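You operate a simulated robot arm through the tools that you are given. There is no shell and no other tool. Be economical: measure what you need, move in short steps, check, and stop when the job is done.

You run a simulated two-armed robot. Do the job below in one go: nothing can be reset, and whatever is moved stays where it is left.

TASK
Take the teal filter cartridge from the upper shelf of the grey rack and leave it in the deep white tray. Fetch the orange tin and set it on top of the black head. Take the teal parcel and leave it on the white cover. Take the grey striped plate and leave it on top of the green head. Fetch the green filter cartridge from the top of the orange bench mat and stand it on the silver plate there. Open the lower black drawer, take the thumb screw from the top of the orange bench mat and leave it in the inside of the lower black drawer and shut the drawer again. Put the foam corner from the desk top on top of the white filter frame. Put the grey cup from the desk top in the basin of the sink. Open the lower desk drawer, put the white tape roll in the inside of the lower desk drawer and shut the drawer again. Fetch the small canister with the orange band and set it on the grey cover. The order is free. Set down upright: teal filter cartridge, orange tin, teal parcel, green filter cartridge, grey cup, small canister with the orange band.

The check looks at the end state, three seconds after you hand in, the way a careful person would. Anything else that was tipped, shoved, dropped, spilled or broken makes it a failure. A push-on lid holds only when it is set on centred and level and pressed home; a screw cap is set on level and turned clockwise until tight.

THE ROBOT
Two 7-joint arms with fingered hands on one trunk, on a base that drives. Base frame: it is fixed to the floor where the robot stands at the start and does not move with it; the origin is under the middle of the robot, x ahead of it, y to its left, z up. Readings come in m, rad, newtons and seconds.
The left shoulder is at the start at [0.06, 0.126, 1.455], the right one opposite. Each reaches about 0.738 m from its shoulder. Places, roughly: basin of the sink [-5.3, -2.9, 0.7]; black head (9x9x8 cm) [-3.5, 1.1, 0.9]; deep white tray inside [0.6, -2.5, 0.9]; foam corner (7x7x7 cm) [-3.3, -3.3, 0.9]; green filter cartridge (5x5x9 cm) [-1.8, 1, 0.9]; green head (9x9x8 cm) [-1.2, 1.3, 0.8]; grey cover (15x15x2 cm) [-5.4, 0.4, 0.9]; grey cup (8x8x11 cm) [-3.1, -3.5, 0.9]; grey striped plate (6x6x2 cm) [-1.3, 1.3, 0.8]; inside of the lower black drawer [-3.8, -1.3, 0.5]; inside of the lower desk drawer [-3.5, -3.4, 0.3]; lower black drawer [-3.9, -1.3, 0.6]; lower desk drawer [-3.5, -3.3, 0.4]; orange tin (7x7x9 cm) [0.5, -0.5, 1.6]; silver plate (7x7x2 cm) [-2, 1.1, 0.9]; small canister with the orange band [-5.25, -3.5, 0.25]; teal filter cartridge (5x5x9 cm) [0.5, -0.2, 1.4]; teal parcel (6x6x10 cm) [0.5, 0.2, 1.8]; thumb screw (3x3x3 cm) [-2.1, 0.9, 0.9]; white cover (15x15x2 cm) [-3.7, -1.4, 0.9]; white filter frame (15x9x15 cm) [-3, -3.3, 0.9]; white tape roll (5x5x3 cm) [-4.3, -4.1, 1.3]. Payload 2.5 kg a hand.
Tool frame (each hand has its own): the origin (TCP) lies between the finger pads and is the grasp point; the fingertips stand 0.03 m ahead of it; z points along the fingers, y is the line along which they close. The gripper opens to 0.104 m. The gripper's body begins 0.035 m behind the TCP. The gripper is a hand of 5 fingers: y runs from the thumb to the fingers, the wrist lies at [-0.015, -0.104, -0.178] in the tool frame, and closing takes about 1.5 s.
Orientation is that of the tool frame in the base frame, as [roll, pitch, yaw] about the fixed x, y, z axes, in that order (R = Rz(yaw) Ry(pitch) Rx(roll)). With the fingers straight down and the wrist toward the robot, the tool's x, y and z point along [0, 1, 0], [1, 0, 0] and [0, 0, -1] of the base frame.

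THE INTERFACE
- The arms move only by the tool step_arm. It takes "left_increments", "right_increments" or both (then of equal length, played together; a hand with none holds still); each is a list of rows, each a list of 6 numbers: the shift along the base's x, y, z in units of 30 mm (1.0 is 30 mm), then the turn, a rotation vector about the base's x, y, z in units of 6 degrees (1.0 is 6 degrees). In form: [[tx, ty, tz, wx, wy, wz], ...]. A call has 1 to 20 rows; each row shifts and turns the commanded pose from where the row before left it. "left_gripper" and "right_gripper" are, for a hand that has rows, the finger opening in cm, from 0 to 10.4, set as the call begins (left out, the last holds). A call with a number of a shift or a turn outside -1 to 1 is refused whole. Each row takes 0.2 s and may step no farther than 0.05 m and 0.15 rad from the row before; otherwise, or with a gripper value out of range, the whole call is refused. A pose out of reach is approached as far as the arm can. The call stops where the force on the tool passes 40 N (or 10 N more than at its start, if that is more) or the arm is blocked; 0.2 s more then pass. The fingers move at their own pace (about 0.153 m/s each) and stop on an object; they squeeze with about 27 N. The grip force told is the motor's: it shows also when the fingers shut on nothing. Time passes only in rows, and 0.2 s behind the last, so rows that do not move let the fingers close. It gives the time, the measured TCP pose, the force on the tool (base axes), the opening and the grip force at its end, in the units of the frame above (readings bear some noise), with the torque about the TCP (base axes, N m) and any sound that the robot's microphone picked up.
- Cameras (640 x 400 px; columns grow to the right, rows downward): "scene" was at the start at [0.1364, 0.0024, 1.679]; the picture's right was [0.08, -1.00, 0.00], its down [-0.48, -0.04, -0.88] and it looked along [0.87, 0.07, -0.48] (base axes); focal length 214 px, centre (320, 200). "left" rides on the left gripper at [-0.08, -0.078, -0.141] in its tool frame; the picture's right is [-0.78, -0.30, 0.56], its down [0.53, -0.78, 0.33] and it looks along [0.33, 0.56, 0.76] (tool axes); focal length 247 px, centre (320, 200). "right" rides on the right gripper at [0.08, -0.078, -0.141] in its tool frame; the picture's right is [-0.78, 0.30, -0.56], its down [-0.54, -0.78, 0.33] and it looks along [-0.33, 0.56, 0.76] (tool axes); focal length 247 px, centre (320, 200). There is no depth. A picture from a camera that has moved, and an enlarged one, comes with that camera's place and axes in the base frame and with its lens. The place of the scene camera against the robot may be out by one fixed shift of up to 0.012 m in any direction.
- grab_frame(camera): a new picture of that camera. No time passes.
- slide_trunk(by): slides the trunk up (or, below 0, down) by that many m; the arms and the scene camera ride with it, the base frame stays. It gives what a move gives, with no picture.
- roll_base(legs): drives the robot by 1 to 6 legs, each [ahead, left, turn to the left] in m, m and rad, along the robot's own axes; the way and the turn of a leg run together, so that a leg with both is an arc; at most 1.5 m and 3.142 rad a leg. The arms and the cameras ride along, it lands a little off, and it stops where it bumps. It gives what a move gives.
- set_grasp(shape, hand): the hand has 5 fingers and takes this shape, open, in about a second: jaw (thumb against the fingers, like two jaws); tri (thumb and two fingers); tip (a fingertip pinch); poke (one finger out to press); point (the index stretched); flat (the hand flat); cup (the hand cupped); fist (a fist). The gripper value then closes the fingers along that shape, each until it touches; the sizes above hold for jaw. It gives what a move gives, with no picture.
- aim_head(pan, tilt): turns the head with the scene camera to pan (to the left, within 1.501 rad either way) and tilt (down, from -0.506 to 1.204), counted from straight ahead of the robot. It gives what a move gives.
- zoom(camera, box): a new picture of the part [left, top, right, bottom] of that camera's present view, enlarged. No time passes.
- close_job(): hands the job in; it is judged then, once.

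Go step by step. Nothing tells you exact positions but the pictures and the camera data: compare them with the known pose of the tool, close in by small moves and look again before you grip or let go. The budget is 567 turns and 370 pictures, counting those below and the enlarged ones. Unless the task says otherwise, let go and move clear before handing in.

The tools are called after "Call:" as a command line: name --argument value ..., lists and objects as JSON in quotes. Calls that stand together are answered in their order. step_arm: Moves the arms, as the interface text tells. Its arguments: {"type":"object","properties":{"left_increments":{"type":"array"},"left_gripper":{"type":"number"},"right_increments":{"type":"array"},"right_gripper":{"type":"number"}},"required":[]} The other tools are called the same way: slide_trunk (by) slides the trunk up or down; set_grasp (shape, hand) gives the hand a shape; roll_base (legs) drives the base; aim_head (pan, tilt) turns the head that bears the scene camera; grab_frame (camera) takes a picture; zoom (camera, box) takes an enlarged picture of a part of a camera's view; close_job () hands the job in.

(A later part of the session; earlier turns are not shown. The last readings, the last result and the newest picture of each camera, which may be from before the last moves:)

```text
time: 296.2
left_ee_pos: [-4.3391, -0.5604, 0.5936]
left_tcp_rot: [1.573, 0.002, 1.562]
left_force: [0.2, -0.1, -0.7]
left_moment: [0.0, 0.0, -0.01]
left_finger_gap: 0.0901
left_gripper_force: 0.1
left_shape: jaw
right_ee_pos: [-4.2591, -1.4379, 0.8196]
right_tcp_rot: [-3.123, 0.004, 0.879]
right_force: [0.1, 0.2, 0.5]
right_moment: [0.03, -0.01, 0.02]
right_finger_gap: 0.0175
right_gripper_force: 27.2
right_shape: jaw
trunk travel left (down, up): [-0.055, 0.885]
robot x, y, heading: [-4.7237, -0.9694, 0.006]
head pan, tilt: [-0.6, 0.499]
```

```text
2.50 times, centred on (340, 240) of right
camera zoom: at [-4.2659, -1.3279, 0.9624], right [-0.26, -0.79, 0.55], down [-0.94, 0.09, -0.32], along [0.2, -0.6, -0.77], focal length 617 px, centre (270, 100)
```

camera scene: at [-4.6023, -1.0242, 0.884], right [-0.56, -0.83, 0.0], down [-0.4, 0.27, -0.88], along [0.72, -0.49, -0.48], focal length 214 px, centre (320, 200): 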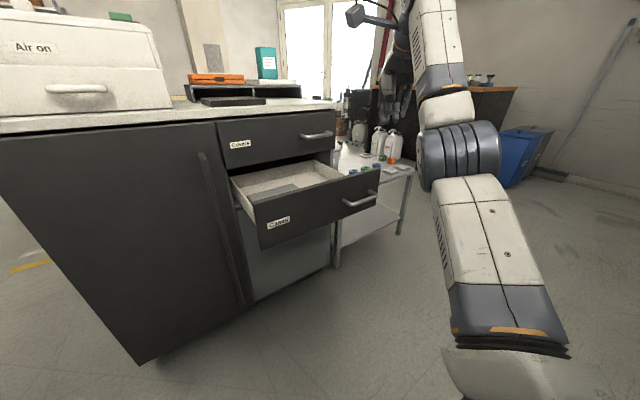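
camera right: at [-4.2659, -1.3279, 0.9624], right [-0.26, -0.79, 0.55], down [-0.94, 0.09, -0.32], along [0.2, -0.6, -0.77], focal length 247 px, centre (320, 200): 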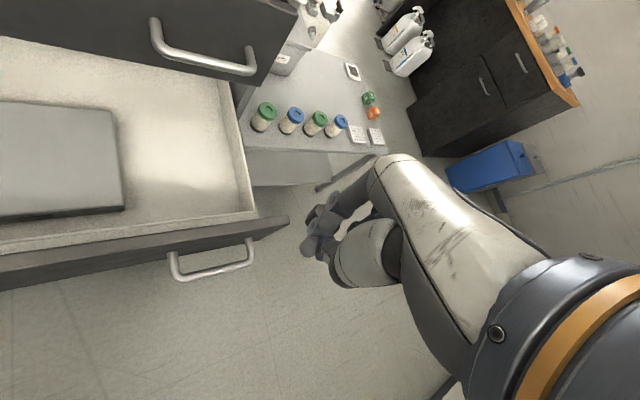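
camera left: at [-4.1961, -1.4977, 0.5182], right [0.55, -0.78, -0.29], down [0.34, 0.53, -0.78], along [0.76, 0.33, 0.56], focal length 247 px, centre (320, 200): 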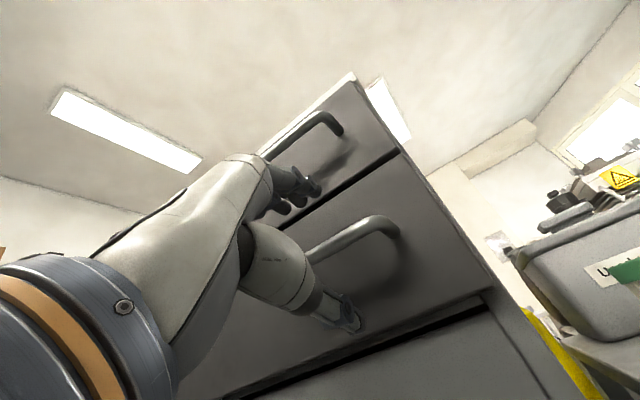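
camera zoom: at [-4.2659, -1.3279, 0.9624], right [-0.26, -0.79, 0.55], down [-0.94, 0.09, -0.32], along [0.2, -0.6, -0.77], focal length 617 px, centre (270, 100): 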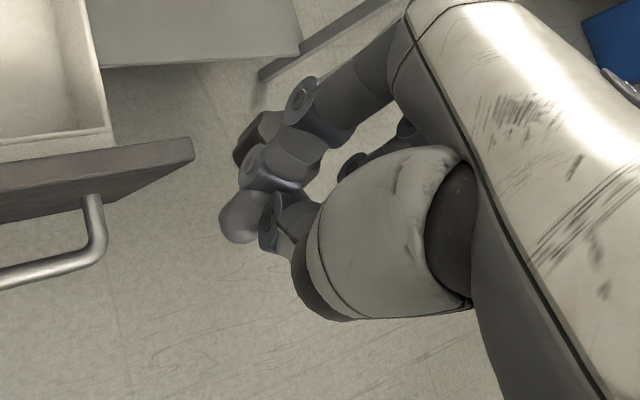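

The screw is still held though a bit askew; I'll move gently over the open drawer.

Call:
roll_base --legs '[[0.13, 0.02, 0]]'

Call:
step_arm --right_increments '[[0.5, 0.4, 0, 0, 0, 0], [0.4, 0.3, 0, 0, 0, 0], [0, 0, -0.5, 0, 0, 0], [0, 0, -0.5, 0, 0, 0]]'

Call:
grab_frame --camera "right"

Call:
zoom --camera "scene" --box '[220, 60, 480, 260]'

```text
time: 297.5
left_ee_pos: [-4.2101, -0.5417, 0.5949]
left_tcp_rot: [1.569, 0.003, 1.56]
left_force: [0.2, 0.4, -0.4]
left_moment: [0.03, 0.0, -0.02]
left_finger_gap: 0.09
left_gripper_force: 0.1
left_shape: jaw
right_ee_pos: [-4.1304, -1.4179, 0.8221]
right_tcp_rot: [-3.125, 0.0, 0.881]
right_force: [0.3, 0.0, -1.3]
right_moment: [0.03, 0.02, 0.0]
right_finger_gap: 0.0173
right_gripper_force: 26.9
right_shape: jaw
trunk travel left (down, up): [-0.055, 0.885]
robot x, y, heading: [-4.5912, -0.9467, 0.003]
head pan, tilt: [-0.6, 0.499]
```

```text
time: 298.5
left_ee_pos: [-4.2097, -0.5405, 0.5963]
left_tcp_rot: [1.568, 0.003, 1.563]
left_force: [0.2, 0.6, -0.4]
left_moment: [0.01, -0.01, 0.03]
left_finger_gap: 0.09
left_gripper_force: 0.1
left_shape: jaw
right_ee_pos: [-4.1024, -1.3959, 0.7926]
right_tcp_rot: [-3.127, 0.0, 0.881]
right_force: [-0.1, -0.2, -0.4]
right_moment: [0.01, 0.02, -0.01]
right_finger_gap: 0.0175
right_gripper_force: 26.7
right_shape: jaw
trunk travel left (down, up): [-0.055, 0.885]
robot x, y, heading: [-4.593, -0.9497, 0.002]
head pan, tilt: [-0.6, 0.499]
```

```text
237 pictures are left
camera right: at [-4.1103, -1.2861, 0.9343], right [-0.26, -0.79, 0.55], down [-0.94, 0.09, -0.32], along [0.21, -0.6, -0.77], focal length 247 px, centre (320, 200)
```

right: 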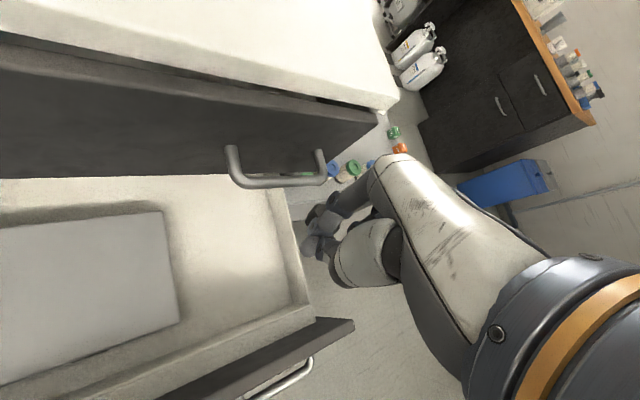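

```text
2.00 times, centred on (350, 160) of scene
camera zoom: at [-4.4737, -1.0036, 0.8843], right [-0.56, -0.83, 0.0], down [-0.4, 0.27, -0.88], along [0.73, -0.49, -0.48], focal length 429 px, centre (260, 280)
```

zoom: 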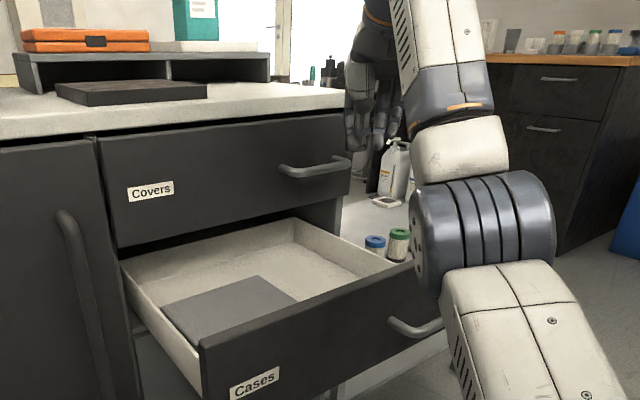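

The TCP is over free drawer floor (right of the case). Lower gently between front panel and upper handle.

Call:
step_arm --right_increments '[[-0.5, 0, -0.5, 0, 0, 0], [-0.2, 0, -1, 0, 0, 0], [0, 0, -1, 0, 0, 0], [0, 0, -1, 0, 0, 0]]'

Call:
grab_frame --camera "right"

Call:
zoom --camera "scene" --box '[220, 60, 480, 260]'

```text
time: 299.5
left_ee_pos: [-4.2086, -0.5409, 0.5943]
left_tcp_rot: [1.569, 0.003, 1.561]
left_force: [-0.6, -0.2, -0.6]
left_moment: [-0.03, 0.03, 0.0]
left_finger_gap: 0.0897
left_gripper_force: 0.0
left_shape: jaw
right_ee_pos: [-4.1246, -1.3957, 0.6861]
right_tcp_rot: [-3.126, -0.001, 0.878]
right_force: [0.1, 1.1, 0.3]
right_moment: [0.01, 0.0, 0.02]
right_finger_gap: 0.0173
right_gripper_force: 27.3
right_shape: jaw
trunk travel left (down, up): [-0.055, 0.885]
robot x, y, heading: [-4.597, -0.9482, 0.001]
head pan, tilt: [-0.6, 0.499]
```

```text
235 pictures are left
camera right: at [-4.1318, -1.2855, 0.8289], right [-0.26, -0.79, 0.55], down [-0.94, 0.09, -0.32], along [0.21, -0.6, -0.77], focal length 247 px, centre (320, 200)
```

right: 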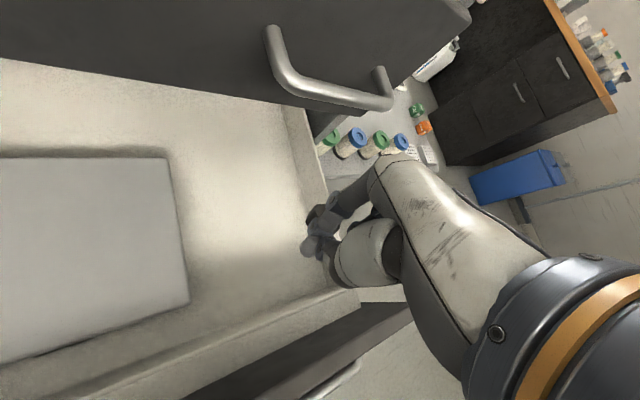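

```text
2.00 times, centred on (350, 160) of scene
camera zoom: at [-4.4737, -1.0036, 0.8843], right [-0.56, -0.83, 0.0], down [-0.4, 0.27, -0.88], along [0.73, -0.49, -0.48], focal length 429 px, centre (260, 280)
```

zoom: 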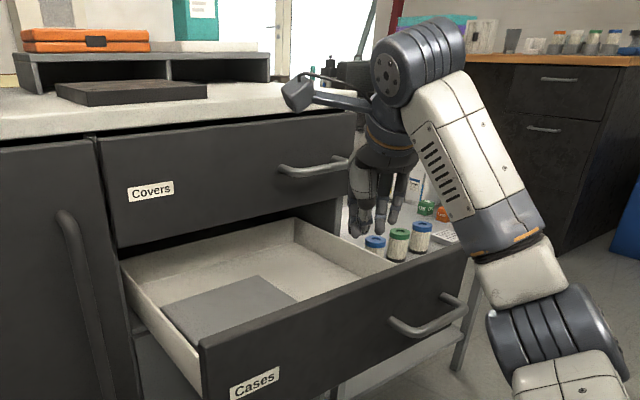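

Call:
step_arm --right_increments '[[0, 0.2, -0.7, 0, 0, 0], [0, 0, -0.7, 0, 0, 0], [0, 0, -0.6, 0, 0, 0]]'

Call:
grab_frame --camera "right"

Call:
zoom --camera "scene" --box '[220, 60, 480, 260]'

```text
time: 300.3
left_ee_pos: [-4.2097, -0.54, 0.5945]
left_tcp_rot: [1.57, 0.002, 1.563]
left_force: [-0.2, 0.5, 0.7]
left_moment: [0.03, -0.02, -0.01]
left_finger_gap: 0.0897
left_gripper_force: 0.0
left_shape: jaw
right_ee_pos: [-4.1236, -1.3895, 0.6258]
right_tcp_rot: [-3.126, 0.0, 0.879]
right_force: [-0.2, 0.4, 1.1]
right_moment: [0.04, 0.01, -0.01]
right_finger_gap: 0.0171
right_gripper_force: 26.7
right_shape: jaw
trunk travel left (down, up): [-0.055, 0.885]
robot x, y, heading: [-4.596, -0.9511, 0.002]
head pan, tilt: [-0.6, 0.499]
```

```text
233 pictures are left
camera right: at [-4.132, -1.279, 0.7686], right [-0.26, -0.79, 0.55], down [-0.94, 0.09, -0.32], along [0.21, -0.6, -0.77], focal length 247 px, centre (320, 200)
```

right: 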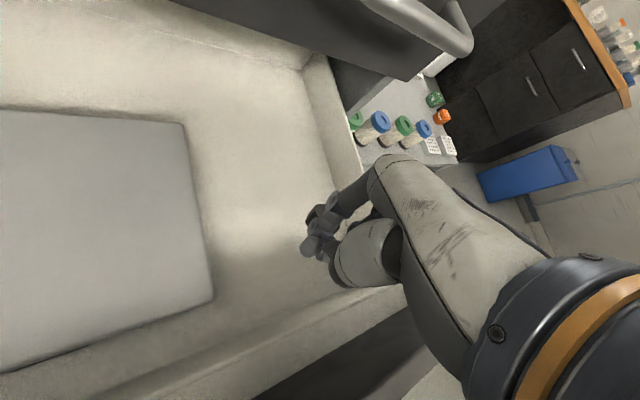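

```text
2.00 times, centred on (350, 160) of scene
camera zoom: at [-4.4736, -1.0036, 0.8843], right [-0.56, -0.83, 0.0], down [-0.4, 0.27, -0.88], along [0.73, -0.49, -0.48], focal length 429 px, centre (260, 280)
```

zoom: 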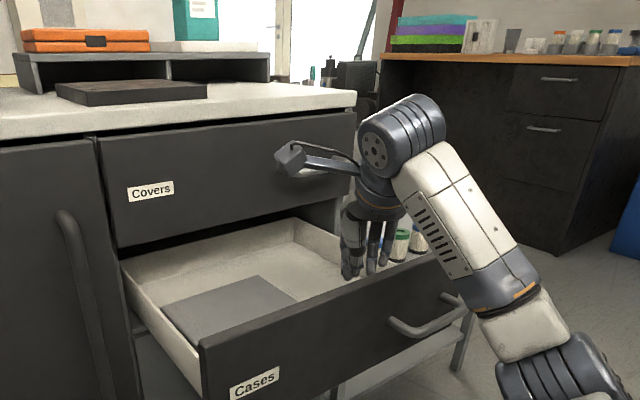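

Call:
step_arm --right_increments '[[0, 0, -0.5, 0, 0, 0], [0, 0, -0.3, 0, 0, 0]]'

Call:
zoom --camera "right" --box '[220, 140, 440, 320]'

```text
time: 300.9
left_ee_pos: [-4.2085, -0.5403, 0.5939]
left_tcp_rot: [1.57, 0.001, 1.564]
left_force: [0.0, 0.7, 0.3]
left_moment: [0.0, -0.01, -0.01]
left_finger_gap: 0.09
left_gripper_force: 0.1
left_shape: jaw
right_ee_pos: [-4.1252, -1.3886, 0.6015]
right_tcp_rot: [-3.124, -0.002, 0.88]
right_force: [0.4, -0.3, 0.5]
right_moment: [-0.01, -0.01, -0.01]
right_finger_gap: 0.0173
right_gripper_force: 27.1
right_shape: jaw
trunk travel left (down, up): [-0.055, 0.885]
robot x, y, heading: [-4.5948, -0.9498, 0.008]
head pan, tilt: [-0.6, 0.499]
```

```text
2.22 times, centred on (330, 230) of right
camera zoom: at [-4.1327, -1.2782, 0.7449], right [-0.26, -0.79, 0.55], down [-0.94, 0.09, -0.32], along [0.21, -0.6, -0.77], focal length 549 px, centre (298, 133)
```

zoom: 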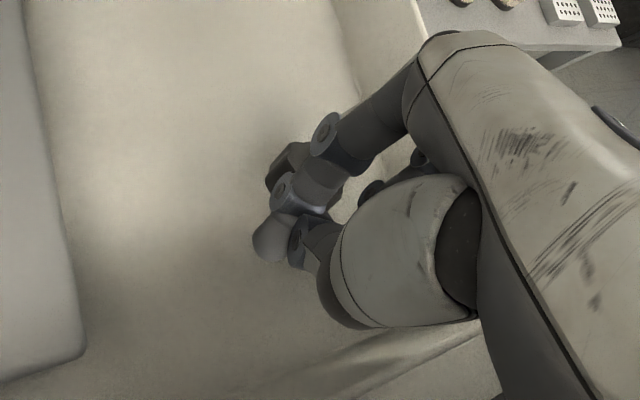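

Screw seen between the fingers, near the drawer floor. A little lower, then open.

Call:
step_arm --right_increments '[[0, 0, -0.3, 0, 0, 0], [0, 0, -0.2, 0, 0, 0]]'

Call:
step_arm --right_increments '[[0, 0, 0, 0, 0, 0], [0, 0, 0, 0, 0, 0], [0, 0, 0, 0, 0, 0], [0, 0, 0, 0, 0, 0]]' --right_gripper 5.5

Call:
zoom --camera "right" --box '[220, 140, 440, 320]'

```text
time: 301.5
left_ee_pos: [-4.2088, -0.5414, 0.5947]
left_tcp_rot: [1.568, 0.004, 1.565]
left_force: [-0.7, -0.4, -0.5]
left_moment: [-0.01, 0.02, 0.0]
left_finger_gap: 0.0896
left_gripper_force: 0.0
left_shape: jaw
right_ee_pos: [-4.1229, -1.39, 0.5875]
right_tcp_rot: [-3.127, -0.001, 0.881]
right_force: [-0.3, 0.5, 0.0]
right_moment: [-0.02, 0.0, -0.01]
right_finger_gap: 0.0173
right_gripper_force: 26.7
right_shape: jaw
trunk travel left (down, up): [-0.055, 0.885]
robot x, y, heading: [-4.5938, -0.9461, 0.004]
head pan, tilt: [-0.6, 0.499]
```

```text
time: 302.5
left_ee_pos: [-4.2093, -0.5408, 0.5954]
left_tcp_rot: [1.568, 0.004, 1.564]
left_force: [-0.8, -0.3, -0.3]
left_moment: [-0.02, -0.02, 0.0]
left_finger_gap: 0.09
left_gripper_force: 0.0
left_shape: jaw
right_ee_pos: [-4.1235, -1.3882, 0.5869]
right_tcp_rot: [-3.127, -0.001, 0.88]
right_force: [0.0, -0.2, 0.0]
right_moment: [0.01, 0.02, 0.02]
right_finger_gap: 0.0547
right_gripper_force: 0.0
right_shape: jaw
trunk travel left (down, up): [-0.055, 0.885]
robot x, y, heading: [-4.5964, -0.9493, 0.002]
head pan, tilt: [-0.6, 0.499]
```

```text
2.22 times, centred on (330, 230) of right
camera zoom: at [-4.1316, -1.2786, 0.7297], right [-0.26, -0.79, 0.55], down [-0.94, 0.09, -0.32], along [0.21, -0.6, -0.77], focal length 549 px, centre (298, 133)
```

zoom: 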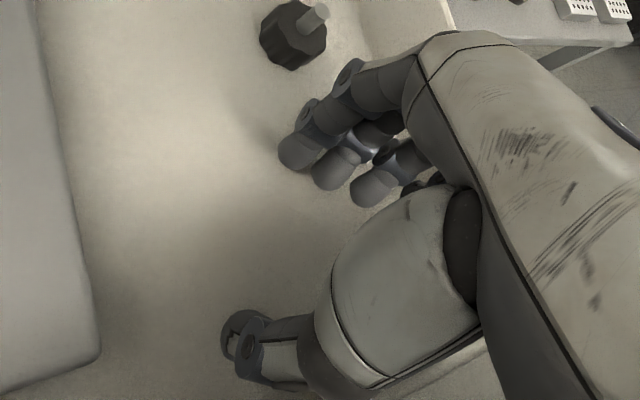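

The screw lies in the drawer. Raise the right hand clear, then go back with the left hand to push the drawer shut.

Call:
step_arm --right_increments '[[-0.2, 0, 0.5, 0, 0, 0], [0, 0, 1, 0, 0, 0], [0, 0, 1, 0, 0, 0], [0, 0, 1, 0, 0, 0], [0, 0, 1, 0, 0, 0], [0, 0, 1, 0, 0, 0], [0, 0, 1, 0, 0, 0], [0, 0, 1, 0, 0, 0], [0, 0, 1, 0, 0, 0]]'

Call:
grab_frame --camera "right"

Call:
roll_base --legs '[[-0.125, 0, 0], [0, -0.866, 0]]'

Call:
aim_head --pan 0.5 --tilt 0.4

Call:
grab_frame --camera "scene"

```text
time: 304.5
left_ee_pos: [-4.2105, -0.5411, 0.5955]
left_tcp_rot: [1.569, 0.002, 1.564]
left_force: [-0.5, 0.3, 0.7]
left_moment: [0.0, 0.0, -0.04]
left_finger_gap: 0.0897
left_gripper_force: 0.0
left_shape: jaw
right_ee_pos: [-4.1251, -1.3933, 0.8419]
right_tcp_rot: [-3.128, 0.002, 0.881]
right_force: [0.6, -0.6, -0.4]
right_moment: [0.02, -0.02, 0.01]
right_finger_gap: 0.0546
right_gripper_force: 0.2
right_shape: jaw
trunk travel left (down, up): [-0.055, 0.885]
robot x, y, heading: [-4.5979, -0.9451, 0.004]
head pan, tilt: [-0.6, 0.499]
```

```text
229 pictures are left
camera right: at [-4.1337, -1.2821, 0.9849], right [-0.26, -0.79, 0.55], down [-0.94, 0.08, -0.32], along [0.21, -0.61, -0.77], focal length 247 px, centre (320, 200)
```

right: 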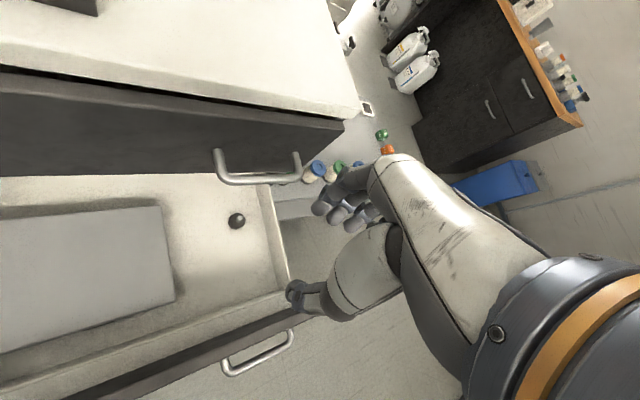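

```text
time: 309.9
left_ee_pos: [-4.3273, -1.3906, 0.5955]
left_tcp_rot: [1.569, 0.003, 1.593]
left_force: [-0.1, 0.0, 0.2]
left_moment: [0.0, 0.0, 0.0]
left_finger_gap: 0.09
left_gripper_force: 0.1
left_shape: jaw
right_ee_pos: [-4.221, -2.2405, 0.8427]
right_tcp_rot: [-3.126, -0.001, 0.91]
right_force: [-1.2, 0.6, 0.5]
right_moment: [-0.02, 0.02, -0.03]
right_finger_gap: 0.0546
right_gripper_force: 0.3
right_shape: jaw
trunk travel left (down, up): [-0.055, 0.885]
robot x, y, heading: [-4.7021, -1.8099, 0.031]
head pan, tilt: [-0.6, 0.499]
```

```text
time: 311.2
left_ee_pos: [-4.3279, -1.391, 0.595]
left_tcp_rot: [1.569, 0.003, 1.591]
left_force: [-0.2, -0.2, -0.6]
left_moment: [-0.01, 0.01, 0.01]
left_finger_gap: 0.0902
left_gripper_force: 0.0
left_shape: jaw
right_ee_pos: [-4.22, -2.2405, 0.841]
right_tcp_rot: [-3.127, 0.0, 0.909]
right_force: [0.5, 0.1, 0.2]
right_moment: [0.01, 0.02, 0.02]
right_finger_gap: 0.0549
right_gripper_force: 0.1
right_shape: jaw
trunk travel left (down, up): [-0.055, 0.885]
robot x, y, heading: [-4.7018, -1.8141, 0.03]
head pan, tilt: [0.499, 0.4]
```

```text
228 pictures are left
camera scene: at [-4.5763, -1.7658, 0.8934], right [0.51, -0.86, 0.0], down [-0.34, -0.2, -0.92], along [0.79, 0.47, -0.39], focal length 214 px, centre (320, 200)
```

scene: 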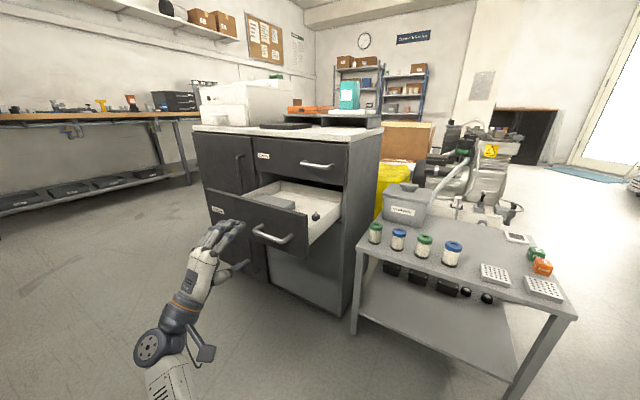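

Straighten and push the drawer shut with the open hand astride the bar.

Call:
roll_base --legs '[[0.0, -0.015, -0.03], [0.2, 0, 0]]'

Call:
grab_frame --camera "scene"

```text
time: 313.2
left_ee_pos: [-4.1159, -1.4195, 0.594]
left_tcp_rot: [1.569, 0.003, 1.558]
left_force: [0.5, 0.6, 0.5]
left_moment: [-0.03, -0.03, -0.02]
left_finger_gap: 0.0901
left_gripper_force: 0.1
left_shape: jaw
right_ee_pos: [-4.0358, -2.2705, 0.8422]
right_tcp_rot: [-3.127, -0.001, 0.877]
right_force: [1.1, 0.1, 0.0]
right_moment: [0.01, -0.03, 0.0]
right_finger_gap: 0.0546
right_gripper_force: 0.0
right_shape: jaw
trunk travel left (down, up): [-0.055, 0.885]
robot x, y, heading: [-4.5008, -1.8258, -0.0]
head pan, tilt: [0.499, 0.4]
```

```text
227 pictures are left
camera scene: at [-4.3753, -1.7847, 0.8934], right [0.48, -0.88, 0.0], down [-0.34, -0.19, -0.92], along [0.81, 0.44, -0.39], focal length 214 px, centre (320, 200)
```

scene: 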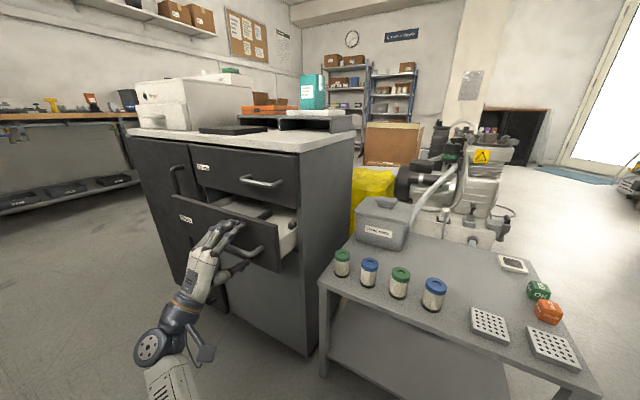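

Call:
roll_base --legs '[[0.09, 0, 0]]'

Call:
step_arm --left_increments '[[0.3, 0, 0, 0, 0, 0], [0.3, 0, 0, 0, 0, 0], [0.2, 0, 0, 0, 0, 0]]'

Call:
zoom --camera "scene" --box '[160, 120, 360, 300]'

```text
time: 314.3
left_ee_pos: [-4.0241, -1.4181, 0.5957]
left_tcp_rot: [1.567, 0.003, 1.56]
left_force: [-17.9, -0.4, -0.7]
left_moment: [0.02, -0.84, 0.15]
left_finger_gap: 0.0885
left_gripper_force: 0.0
left_shape: jaw
right_ee_pos: [-3.9447, -2.272, 0.8429]
right_tcp_rot: [-3.129, 0.0, 0.875]
right_force: [-0.4, 0.2, 0.1]
right_moment: [0.02, 0.02, 0.02]
right_finger_gap: 0.0545
right_gripper_force: 0.1
right_shape: jaw
trunk travel left (down, up): [-0.055, 0.885]
robot x, y, heading: [-4.4129, -1.8264, 0.006]
head pan, tilt: [0.499, 0.4]
```

```text
time: 314.7
left_ee_pos: [-4.0253, -1.4166, 0.5981]
left_tcp_rot: [1.556, 0.002, 1.565]
left_force: [-14.2, -3.9, -3.0]
left_moment: [0.11, -0.47, 0.04]
left_finger_gap: 0.0883
left_gripper_force: 0.0
left_shape: jaw
right_ee_pos: [-3.9435, -2.2702, 0.843]
right_tcp_rot: [-3.128, 0.0, 0.878]
right_force: [-0.1, 0.1, -0.4]
right_moment: [0.02, 0.0, -0.02]
right_finger_gap: 0.0549
right_gripper_force: 0.1
right_shape: jaw
trunk travel left (down, up): [-0.055, 0.885]
robot x, y, heading: [-4.4133, -1.8256, -0.003]
head pan, tilt: [0.499, 0.4]
stopped in row 1 (left hand): the force on the tool passed its limit at 52 N (the readings are from after the stop); the commanded pose is now the measured one
```

```text
2.22 times, centred on (260, 210) of scene
camera zoom: at [-4.2846, -1.7847, 0.8934], right [0.48, -0.88, 0.0], down [-0.34, -0.19, -0.92], along [0.81, 0.44, -0.39], focal length 477 px, centre (453, 178)
```

zoom: 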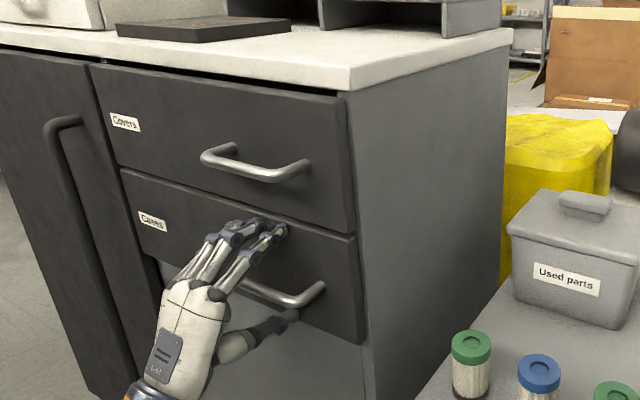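

The drawer is shut. I'll withdraw, raise the trunk, and return the left hand to pointing down; then go to the desk in the south.

Call:
roll_base --legs '[[-0.2, 0, 0]]'

Call:
slide_trunk --by 0.4

Call:
slide_trunk --by 0.3

Call:
step_arm --left_increments '[[0, 0, 0, 0, 1, 0], [0, 0, 0, 0, 1, 0], [0, 0, 0, 0, 1, 0], [0, 0, 0, 0, 1, 0], [0, 0, 0, 0, 1, 0], [0, 0, 0, 0, 1, 0], [0, 0, 0, 0, 1, 0], [0, 0, 0, 0, 1, 0], [0, 0, 0, 0, 1, 0], [0, 0, 0, 0, 1, 0], [0, 0, 0, 0, 1, 0], [0, 0, 0, 0, 1, 0], [0, 0, 0, 0, 1, 0], [0, 0, 0, 0, 1, 0], [0, 0, 0, 0, 0.9, 0]]'

Call:
aim_head --pan -1.2 --tilt 0.4

Call:
grab_frame --camera "scene"

```text
time: 316.3
left_ee_pos: [-4.2167, -1.4201, 0.597]
left_tcp_rot: [1.558, 0.003, 1.557]
left_force: [-0.4, -0.4, -0.6]
left_moment: [-0.02, 0.01, -0.01]
left_finger_gap: 0.0901
left_gripper_force: 0.1
left_shape: jaw
right_ee_pos: [-4.1446, -2.2739, 0.8425]
right_tcp_rot: [-3.126, 0.001, 0.868]
right_force: [-0.1, 0.2, 0.4]
right_moment: [-0.01, -0.02, -0.01]
right_finger_gap: 0.0549
right_gripper_force: 0.0
right_shape: jaw
trunk travel left (down, up): [-0.055, 0.885]
robot x, y, heading: [-4.6092, -1.8249, -0.008]
head pan, tilt: [0.499, 0.4]
```

```text
time: 320.1
left_ee_pos: [-4.2171, -1.4212, 0.997]
left_tcp_rot: [1.558, 0.003, 1.558]
left_force: [-0.1, -0.1, -0.6]
left_moment: [-0.02, 0.0, -0.01]
left_finger_gap: 0.0901
left_gripper_force: 0.0
left_shape: jaw
right_ee_pos: [-4.1462, -2.2761, 1.2427]
right_tcp_rot: [-3.126, 0.0, 0.869]
right_force: [0.0, 0.2, 0.2]
right_moment: [-0.01, -0.01, -0.03]
right_finger_gap: 0.0547
right_gripper_force: 0.3
right_shape: jaw
trunk travel left (down, up): [-0.455, 0.485]
robot x, y, heading: [-4.6096, -1.8203, -0.008]
head pan, tilt: [0.499, 0.4]
```

```text
time: 323.1
left_ee_pos: [-4.2172, -1.4197, 1.2962]
left_tcp_rot: [1.558, 0.003, 1.554]
left_force: [0.1, 0.1, -0.4]
left_moment: [0.01, -0.02, 0.04]
left_finger_gap: 0.09
left_gripper_force: 0.1
left_shape: jaw
right_ee_pos: [-4.1448, -2.2738, 1.5414]
right_tcp_rot: [-3.124, -0.001, 0.87]
right_force: [0.0, -0.8, -1.1]
right_moment: [0.01, 0.0, -0.02]
right_finger_gap: 0.0549
right_gripper_force: 0.1
right_shape: jaw
trunk travel left (down, up): [-0.755, 0.185]
robot x, y, heading: [-4.6058, -1.8252, -0.008]
head pan, tilt: [0.499, 0.4]
```

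```text
time: 326.3
left_ee_pos: [-4.2186, -1.4198, 1.2959]
left_tcp_rot: [3.119, 0.017, 1.574]
left_force: [0.0, 0.1, 1.1]
left_moment: [0.02, 0.02, -0.03]
left_finger_gap: 0.0903
left_gripper_force: 0.1
left_shape: jaw
right_ee_pos: [-4.1461, -2.2742, 1.542]
right_tcp_rot: [-3.125, 0.001, 0.869]
right_force: [0.2, -0.6, -1.1]
right_moment: [0.0, 0.02, -0.02]
right_finger_gap: 0.0548
right_gripper_force: 0.0
right_shape: jaw
trunk travel left (down, up): [-0.755, 0.185]
robot x, y, heading: [-4.6106, -1.8242, -0.011]
head pan, tilt: [0.499, 0.4]
```

```text
time: 328.0
left_ee_pos: [-4.2176, -1.4183, 1.2971]
left_tcp_rot: [3.119, 0.017, 1.574]
left_force: [0.3, 0.2, 0.7]
left_moment: [-0.04, -0.04, 0.07]
left_finger_gap: 0.0899
left_gripper_force: 0.1
left_shape: jaw
right_ee_pos: [-4.145, -2.2739, 1.5408]
right_tcp_rot: [-3.125, 0.001, 0.869]
right_force: [0.8, 0.1, 1.4]
right_moment: [0.0, 0.01, -0.01]
right_finger_gap: 0.0545
right_gripper_force: 0.1
right_shape: jaw
trunk travel left (down, up): [-0.755, 0.185]
robot x, y, heading: [-4.6046, -1.828, -0.01]
head pan, tilt: [-1.201, 0.4]
```

```text
225 pictures are left
camera scene: at [-4.5306, -1.9155, 1.5934], right [-0.93, -0.36, 0.0], down [-0.14, 0.36, -0.92], along [0.33, -0.86, -0.39], focal length 214 px, centre (320, 200)
```

scene: 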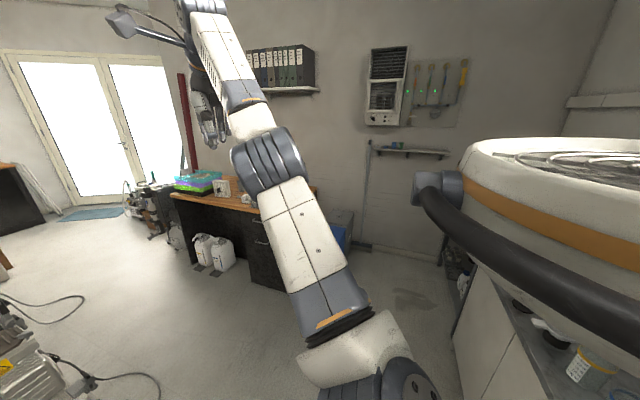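

Turn to face south (−y) and look at the desk.

Call:
roll_base --legs '[[0.1, -0.1, 0], [0, 0, -1.56], [0.2, 0.5, 0]]'

Call:
aim_head --pan 0 --tilt 0.4

Call:
grab_frame --camera "scene"

```text
time: 335.3
left_ee_pos: [-3.7526, -2.4899, 1.2957]
left_tcp_rot: [3.122, 0.019, -0.03]
left_force: [0.0, -1.1, 0.5]
left_moment: [0.01, -0.01, 0.01]
left_finger_gap: 0.0901
left_gripper_force: 0.0
left_shape: jaw
right_ee_pos: [-4.6085, -2.5342, 1.5427]
right_tcp_rot: [-3.13, 0.002, -0.733]
right_force: [0.0, -0.5, 0.1]
right_moment: [0.03, 0.0, 0.01]
right_finger_gap: 0.0544
right_gripper_force: 0.0
right_shape: jaw
trunk travel left (down, up): [-0.755, 0.185]
robot x, y, heading: [-4.1438, -2.0836, -1.613]
head pan, tilt: [-1.201, 0.4]
stopped in leg 3: the robot was blocked; the commanded pose is now the measured one
```

```text
time: 336.7
left_ee_pos: [-3.7532, -2.4897, 1.2972]
left_tcp_rot: [3.119, 0.019, -0.03]
left_force: [0.2, 0.2, -1.2]
left_moment: [0.01, 0.0, 0.02]
left_finger_gap: 0.09
left_gripper_force: 0.1
left_shape: jaw
right_ee_pos: [-4.61, -2.532, 1.5433]
right_tcp_rot: [-3.13, 0.001, -0.733]
right_force: [0.2, 0.4, 0.8]
right_moment: [0.01, -0.03, 0.0]
right_finger_gap: 0.055
right_gripper_force: 0.0
right_shape: jaw
trunk travel left (down, up): [-0.755, 0.185]
robot x, y, heading: [-4.1455, -2.0866, -1.611]
head pan, tilt: [0.0, 0.4]
```

```text
224 pictures are left
camera scene: at [-4.1444, -2.2215, 1.5934], right [-1.0, 0.04, 0.0], down [0.02, 0.39, -0.92], along [-0.04, -0.92, -0.39], focal length 214 px, centre (320, 200)
```

scene: 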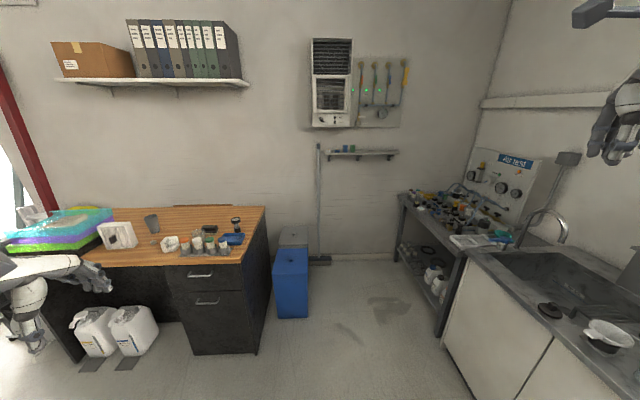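

I bumped on my left, probably against the side table. Check it for disturbance.

Call:
aim_head --pan 1.5 --tilt 0.8

Call:
grab_frame --camera "scene"

```text
time: 338.3
left_ee_pos: [-3.7545, -2.4898, 1.2958]
left_tcp_rot: [3.12, 0.016, -0.029]
left_force: [-0.3, 0.6, -0.2]
left_moment: [0.03, 0.03, -0.01]
left_finger_gap: 0.0899
left_gripper_force: 0.0
left_shape: jaw
right_ee_pos: [-4.6085, -2.533, 1.5441]
right_tcp_rot: [-3.13, 0.001, -0.733]
right_force: [0.3, 1.0, -0.3]
right_moment: [-0.01, 0.02, 0.01]
right_finger_gap: 0.0549
right_gripper_force: 0.1
right_shape: jaw
trunk travel left (down, up): [-0.755, 0.185]
robot x, y, heading: [-4.1434, -2.0866, -1.612]
head pan, tilt: [1.499, 0.799]
```

```text
223 pictures are left
camera scene: at [-4.0603, -2.1382, 1.5583], right [-0.11, -0.99, 0.0], down [-0.71, 0.08, -0.7], along [0.69, -0.08, -0.72], focal length 214 px, centre (320, 200)
```

scene: 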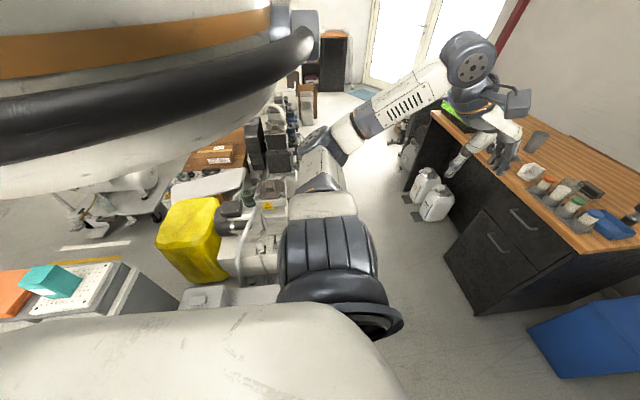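

Call:
roll_base --legs '[[0, -0.12, 0.04], [0.3, 0, 0]]'

Call:
aim_head --pan 1.5 --tilt 0.8

Call:
grab_frame --camera "scene"

```text
time: 341.2
left_ee_pos: [-3.8547, -2.7658, 1.2976]
left_tcp_rot: [3.119, 0.017, 0.012]
left_force: [0.5, 0.0, -0.4]
left_moment: [0.06, 0.0, 0.0]
left_finger_gap: 0.0901
left_gripper_force: 0.1
left_shape: jaw
right_ee_pos: [-4.7077, -2.8455, 1.5429]
right_tcp_rot: [-3.13, 0.002, -0.69]
right_force: [0.2, 0.4, 0.7]
right_moment: [0.01, 0.01, 0.0]
right_finger_gap: 0.0549
right_gripper_force: 0.1
right_shape: jaw
trunk travel left (down, up): [-0.755, 0.185]
robot x, y, heading: [-4.2592, -2.3734, -1.573]
head pan, tilt: [1.499, 0.799]
```

```text
time: 341.8
left_ee_pos: [-3.8551, -2.7666, 1.2961]
left_tcp_rot: [3.118, 0.018, 0.01]
left_force: [0.6, 0.4, 0.0]
left_moment: [0.02, 0.0, 0.0]
left_finger_gap: 0.09
left_gripper_force: 0.0
left_shape: jaw
right_ee_pos: [-4.7079, -2.8445, 1.5431]
right_tcp_rot: [-3.13, 0.001, -0.694]
right_force: [-0.2, -0.3, 0.7]
right_moment: [0.02, -0.02, -0.01]
right_finger_gap: 0.0546
right_gripper_force: 0.1
right_shape: jaw
trunk travel left (down, up): [-0.755, 0.185]
robot x, y, heading: [-4.2628, -2.3758, -1.571]
head pan, tilt: [1.499, 0.799]
```

```text
222 pictures are left
camera scene: at [-4.176, -2.4283, 1.5583], right [-0.07, -1.0, 0.0], down [-0.72, 0.05, -0.7], along [0.7, -0.05, -0.72], focal length 214 px, centre (320, 200)
```

scene: 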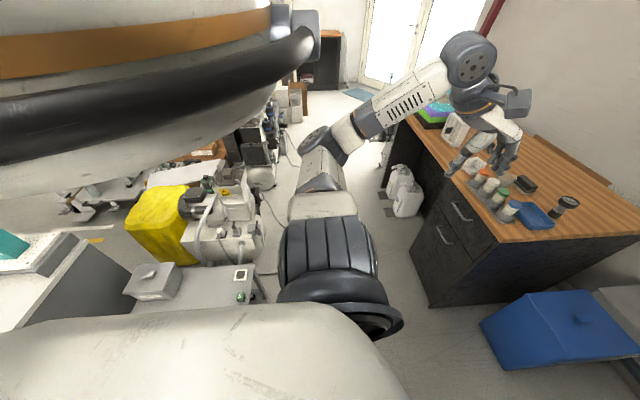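

Things on the side table look in place. Moving along to face the desk.

Call:
roll_base --legs '[[0.03, 0.85, 0]]'

Call:
aim_head --pan 0.15 --tilt 0.6

Call:
grab_frame --camera "scene"

```text
time: 346.2
left_ee_pos: [-3.0055, -2.7814, 1.2963]
left_tcp_rot: [3.118, 0.018, 0.028]
left_force: [-0.5, -0.2, 0.0]
left_moment: [-0.02, 0.02, 0.01]
left_finger_gap: 0.09
left_gripper_force: 0.0
left_shape: jaw
right_ee_pos: [-3.8581, -2.876, 1.5424]
right_tcp_rot: [-3.129, 0.002, -0.674]
right_force: [-0.3, -0.4, 0.1]
right_moment: [0.03, 0.0, 0.0]
right_finger_gap: 0.0547
right_gripper_force: 0.1
right_shape: jaw
trunk travel left (down, up): [-0.755, 0.185]
robot x, y, heading: [-3.42, -2.3987, -1.553]
head pan, tilt: [1.499, 0.799]
```

```text
time: 347.7
left_ee_pos: [-3.0078, -2.7812, 1.2973]
left_tcp_rot: [3.12, 0.017, 0.029]
left_force: [0.6, 0.4, 0.0]
left_moment: [-0.01, -0.01, 0.0]
left_finger_gap: 0.09
left_gripper_force: 0.0
left_shape: jaw
right_ee_pos: [-3.8578, -2.8747, 1.5429]
right_tcp_rot: [-3.129, 0.004, -0.675]
right_force: [0.1, -0.3, 0.1]
right_moment: [-0.03, -0.02, -0.02]
right_finger_gap: 0.0548
right_gripper_force: 0.1
right_shape: jaw
trunk travel left (down, up): [-0.755, 0.185]
robot x, y, heading: [-3.4231, -2.3972, -1.554]
head pan, tilt: [0.15, 0.6]
```

```text
221 pictures are left
camera scene: at [-3.3998, -2.5319, 1.5752], right [-0.99, -0.17, 0.0], down [-0.09, 0.56, -0.83], along [0.14, -0.81, -0.57], focal length 214 px, centre (320, 200)
```

scene: 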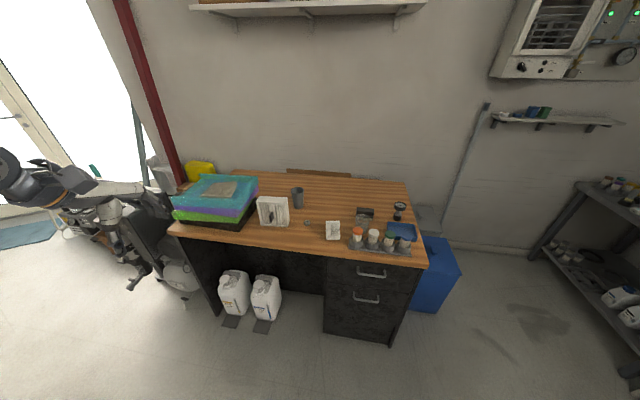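

Call:
zoom --camera "scene" --box '[220, 160, 440, 310]'

Call:
zoom --camera "scene" --box '[470, 90, 640, 200]'

```text
2.67 times, centred on (330, 235) of scene
camera zoom: at [-3.3998, -2.5319, 1.5752], right [-0.99, -0.17, 0.0], down [-0.09, 0.56, -0.83], along [0.14, -0.81, -0.57], focal length 572 px, centre (293, 107)
```

zoom: 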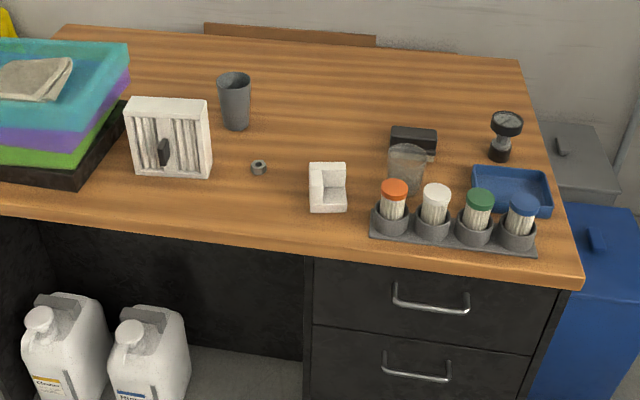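

```text
3.64 times, centred on (555, 145) of scene
camera zoom: at [-3.3998, -2.5319, 1.5752], right [-0.99, -0.17, 0.0], down [-0.09, 0.56, -0.83], along [0.14, -0.81, -0.57], focal length 780 px, centre (-534, 400)
```

zoom: 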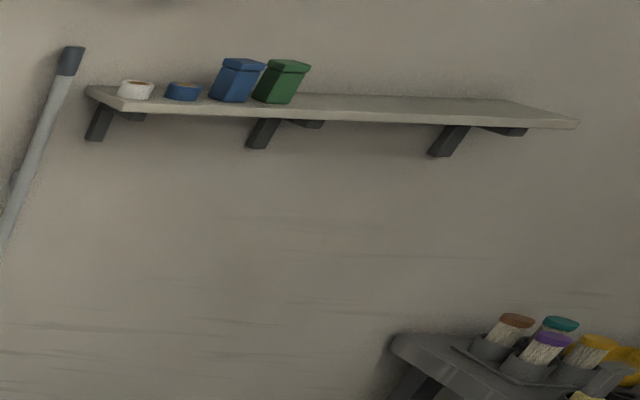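

Foam corner ≈[-3.34, -3.24], frame top ≈[-3.06, -3.285, 1.03], cup ≈[-3.13, -3.45]; the tape roll is at the left end of the wall shelf. First the foam with the right hand: turn the robot so the proven right-arm pose reaches it.

Call:
roll_base --legs '[[0, 0, 0.674], [0.2, -0.027, 0]]'

Call:
step_arm --right_increments '[[0, 0, -1, 0, 0, 0], [0, 0, -1, 0, 0, 0], [0, 0, -1, 0, 0, 0], [0, 0, -1, 0, 0, 0], [0, 0, -1, 0, 0, 0], [0, 0, -1, 0, 0, 0], [0, 0, -1, 0, 0, 0], [0, 0, -1, 0, 0, 0], [0, 0, -1, 0, 0, 0], [0, 0, -1, 0, 0, 0]]' --right_gripper 6

Call:
aim_head --pan -0.6 --tilt 0.6

Call:
grab_frame --camera "right"

Call:
grab_frame --camera "scene"

```text
time: 351.2
left_ee_pos: [-2.7529, -2.6198, 1.297]
left_tcp_rot: [3.118, 0.017, 0.693]
left_force: [-0.3, -0.2, -0.2]
left_moment: [0.0, 0.01, -0.04]
left_finger_gap: 0.0903
left_gripper_force: 0.0
left_shape: jaw
right_ee_pos: [-3.367, -3.2186, 1.5434]
right_tcp_rot: [-3.129, 0.002, -0.01]
right_force: [-0.5, 0.5, 0.3]
right_moment: [0.02, 0.01, -0.01]
right_finger_gap: 0.0548
right_gripper_force: 0.1
right_shape: jaw
trunk travel left (down, up): [-0.755, 0.185]
robot x, y, heading: [-3.3127, -2.5746, -0.889]
head pan, tilt: [0.15, 0.6]
```

```text
time: 353.4
left_ee_pos: [-2.7543, -2.6199, 1.2973]
left_tcp_rot: [3.118, 0.017, 0.692]
left_force: [-0.2, -0.5, 0.9]
left_moment: [-0.01, -0.03, 0.02]
left_finger_gap: 0.0899
left_gripper_force: 0.0
left_shape: jaw
right_ee_pos: [-3.3678, -3.215, 1.2428]
right_tcp_rot: [-3.132, 0.0, -0.011]
right_force: [-1.0, -0.7, 0.1]
right_moment: [0.01, -0.07, 0.0]
right_finger_gap: 0.0595
right_gripper_force: 0.1
right_shape: jaw
trunk travel left (down, up): [-0.755, 0.185]
robot x, y, heading: [-3.3156, -2.5726, -0.892]
head pan, tilt: [0.15, 0.6]
```

```text
time: 354.5
left_ee_pos: [-2.7533, -2.6201, 1.2962]
left_tcp_rot: [3.119, 0.016, 0.694]
left_force: [-0.1, -0.4, 0.9]
left_moment: [-0.02, -0.03, -0.04]
left_finger_gap: 0.0898
left_gripper_force: 0.0
left_shape: jaw
right_ee_pos: [-3.3676, -3.215, 1.2419]
right_tcp_rot: [-3.132, 0.0, -0.011]
right_force: [0.5, 0.2, 0.0]
right_moment: [0.02, 0.03, 0.01]
right_finger_gap: 0.0595
right_gripper_force: 0.0
right_shape: jaw
trunk travel left (down, up): [-0.755, 0.185]
robot x, y, heading: [-3.3154, -2.5756, -0.892]
head pan, tilt: [-0.6, 0.6]
```

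```text
218 pictures are left
camera right: at [-3.2872, -3.1399, 1.3849], right [-0.78, -0.29, 0.55], down [-0.53, 0.79, -0.32], along [-0.34, -0.54, -0.77], focal length 247 px, centre (320, 200)
```

right: 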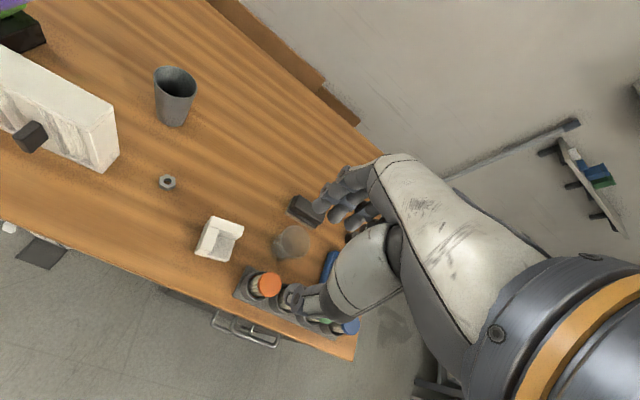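

```text
217 pictures are left
camera scene: at [-3.2764, -2.6985, 1.5752], right [-1.0, -0.08, 0.0], down [-0.05, 0.56, -0.83], along [0.07, -0.82, -0.56], focal length 214 px, centre (320, 200)
```

scene: 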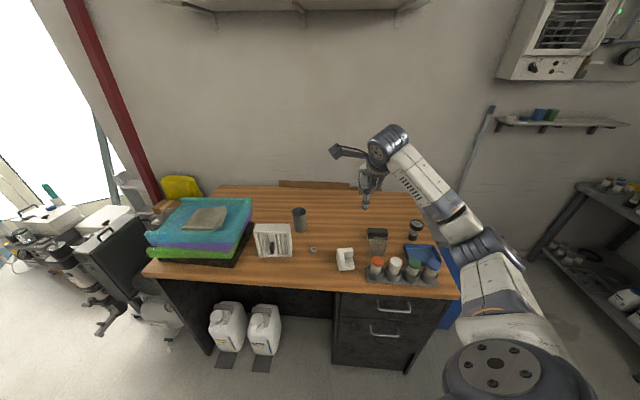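

Call:
zoom --camera "right" --box '[150, 170, 310, 290]'

Call:
zoom --camera "scene" --box '[240, 200, 400, 300]'

```text
3.33 times, centred on (230, 230) of right
camera zoom: at [-3.2872, -3.1399, 1.3849], right [-0.78, -0.29, 0.55], down [-0.53, 0.79, -0.32], along [-0.34, -0.54, -0.77], focal length 823 px, centre (620, 100)
```

zoom: 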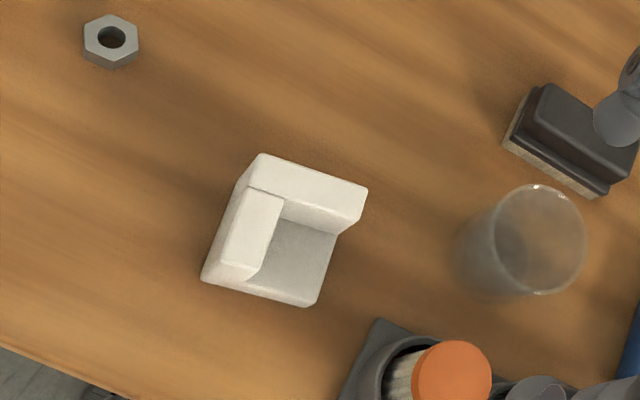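

```text
4.00 times, centred on (320, 250) of scene
camera zoom: at [-3.2764, -2.6985, 1.5752], right [-1.0, -0.08, 0.0], down [-0.05, 0.56, -0.83], along [0.07, -0.82, -0.56], focal length 858 px, centre (320, 0)
```

zoom: 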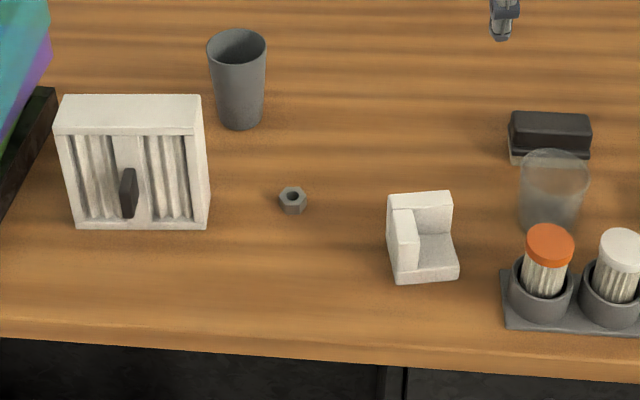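

Plan: pinch the foam's rear wall (thumb inside the corner). Target TCP ≈[-3.342, -3.295]. Move above and check.

Call:
step_arm --right_increments '[[0.4, -0.9, 0, 0, 0, 0], [0.45, -0.9, -1, 0, 0, 0], [0, -0.87, -1, 0, 0, 0], [0, 0, -1, 0, 0, 0], [0, 0, -1, 0, 0, 0], [0, 0, -1, 0, 0, 0], [0, 0, -1, 0, 0, 0], [0, 0, -1, 0, 0, 0]]'

Call:
zoom --camera "right" --box '[160, 130, 440, 330]'

Call:
zoom --camera "scene" --box '[260, 190, 420, 290]'

```text
time: 356.3
left_ee_pos: [-2.753, -2.6205, 1.2965]
left_tcp_rot: [3.119, 0.017, 0.694]
left_force: [-0.2, 0.3, -0.1]
left_moment: [-0.02, -0.04, -0.03]
left_finger_gap: 0.0898
left_gripper_force: 0.0
left_shape: jaw
right_ee_pos: [-3.34, -3.2991, 1.0323]
right_tcp_rot: [-3.128, 0.0, -0.011]
right_force: [-0.2, -0.4, -0.1]
right_moment: [0.03, 0.03, 0.04]
right_finger_gap: 0.0597
right_gripper_force: 0.1
right_shape: jaw
trunk travel left (down, up): [-0.755, 0.185]
robot x, y, heading: [-3.3151, -2.5728, -0.889]
head pan, tilt: [-0.6, 0.6]
```

```text
2.00 times, centred on (300, 230) of right
camera zoom: at [-3.2593, -3.2232, 1.175], right [-0.78, -0.29, 0.55], down [-0.53, 0.79, -0.32], along [-0.34, -0.54, -0.77], focal length 494 px, centre (360, 140)
```

zoom: 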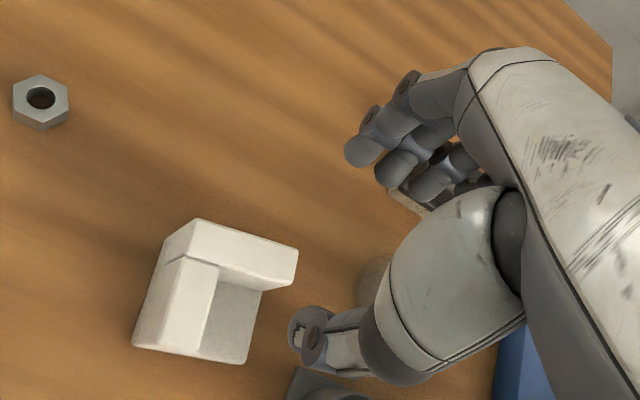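

```text
4.00 times, centred on (340, 240) of scene
camera zoom: at [-3.2763, -2.6987, 1.5752], right [-1.0, -0.08, 0.0], down [-0.05, 0.56, -0.82], along [0.07, -0.82, -0.57], focal length 858 px, centre (240, 40)
```

zoom: 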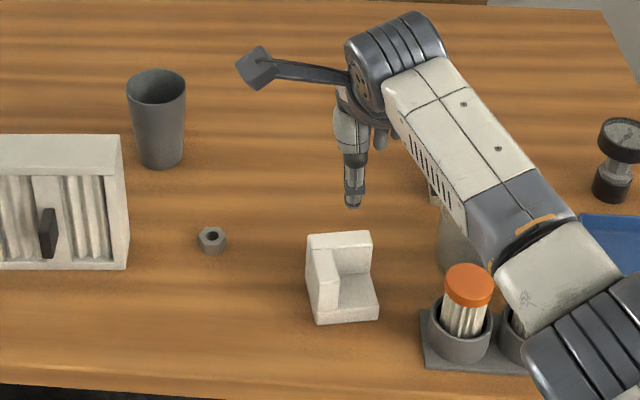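

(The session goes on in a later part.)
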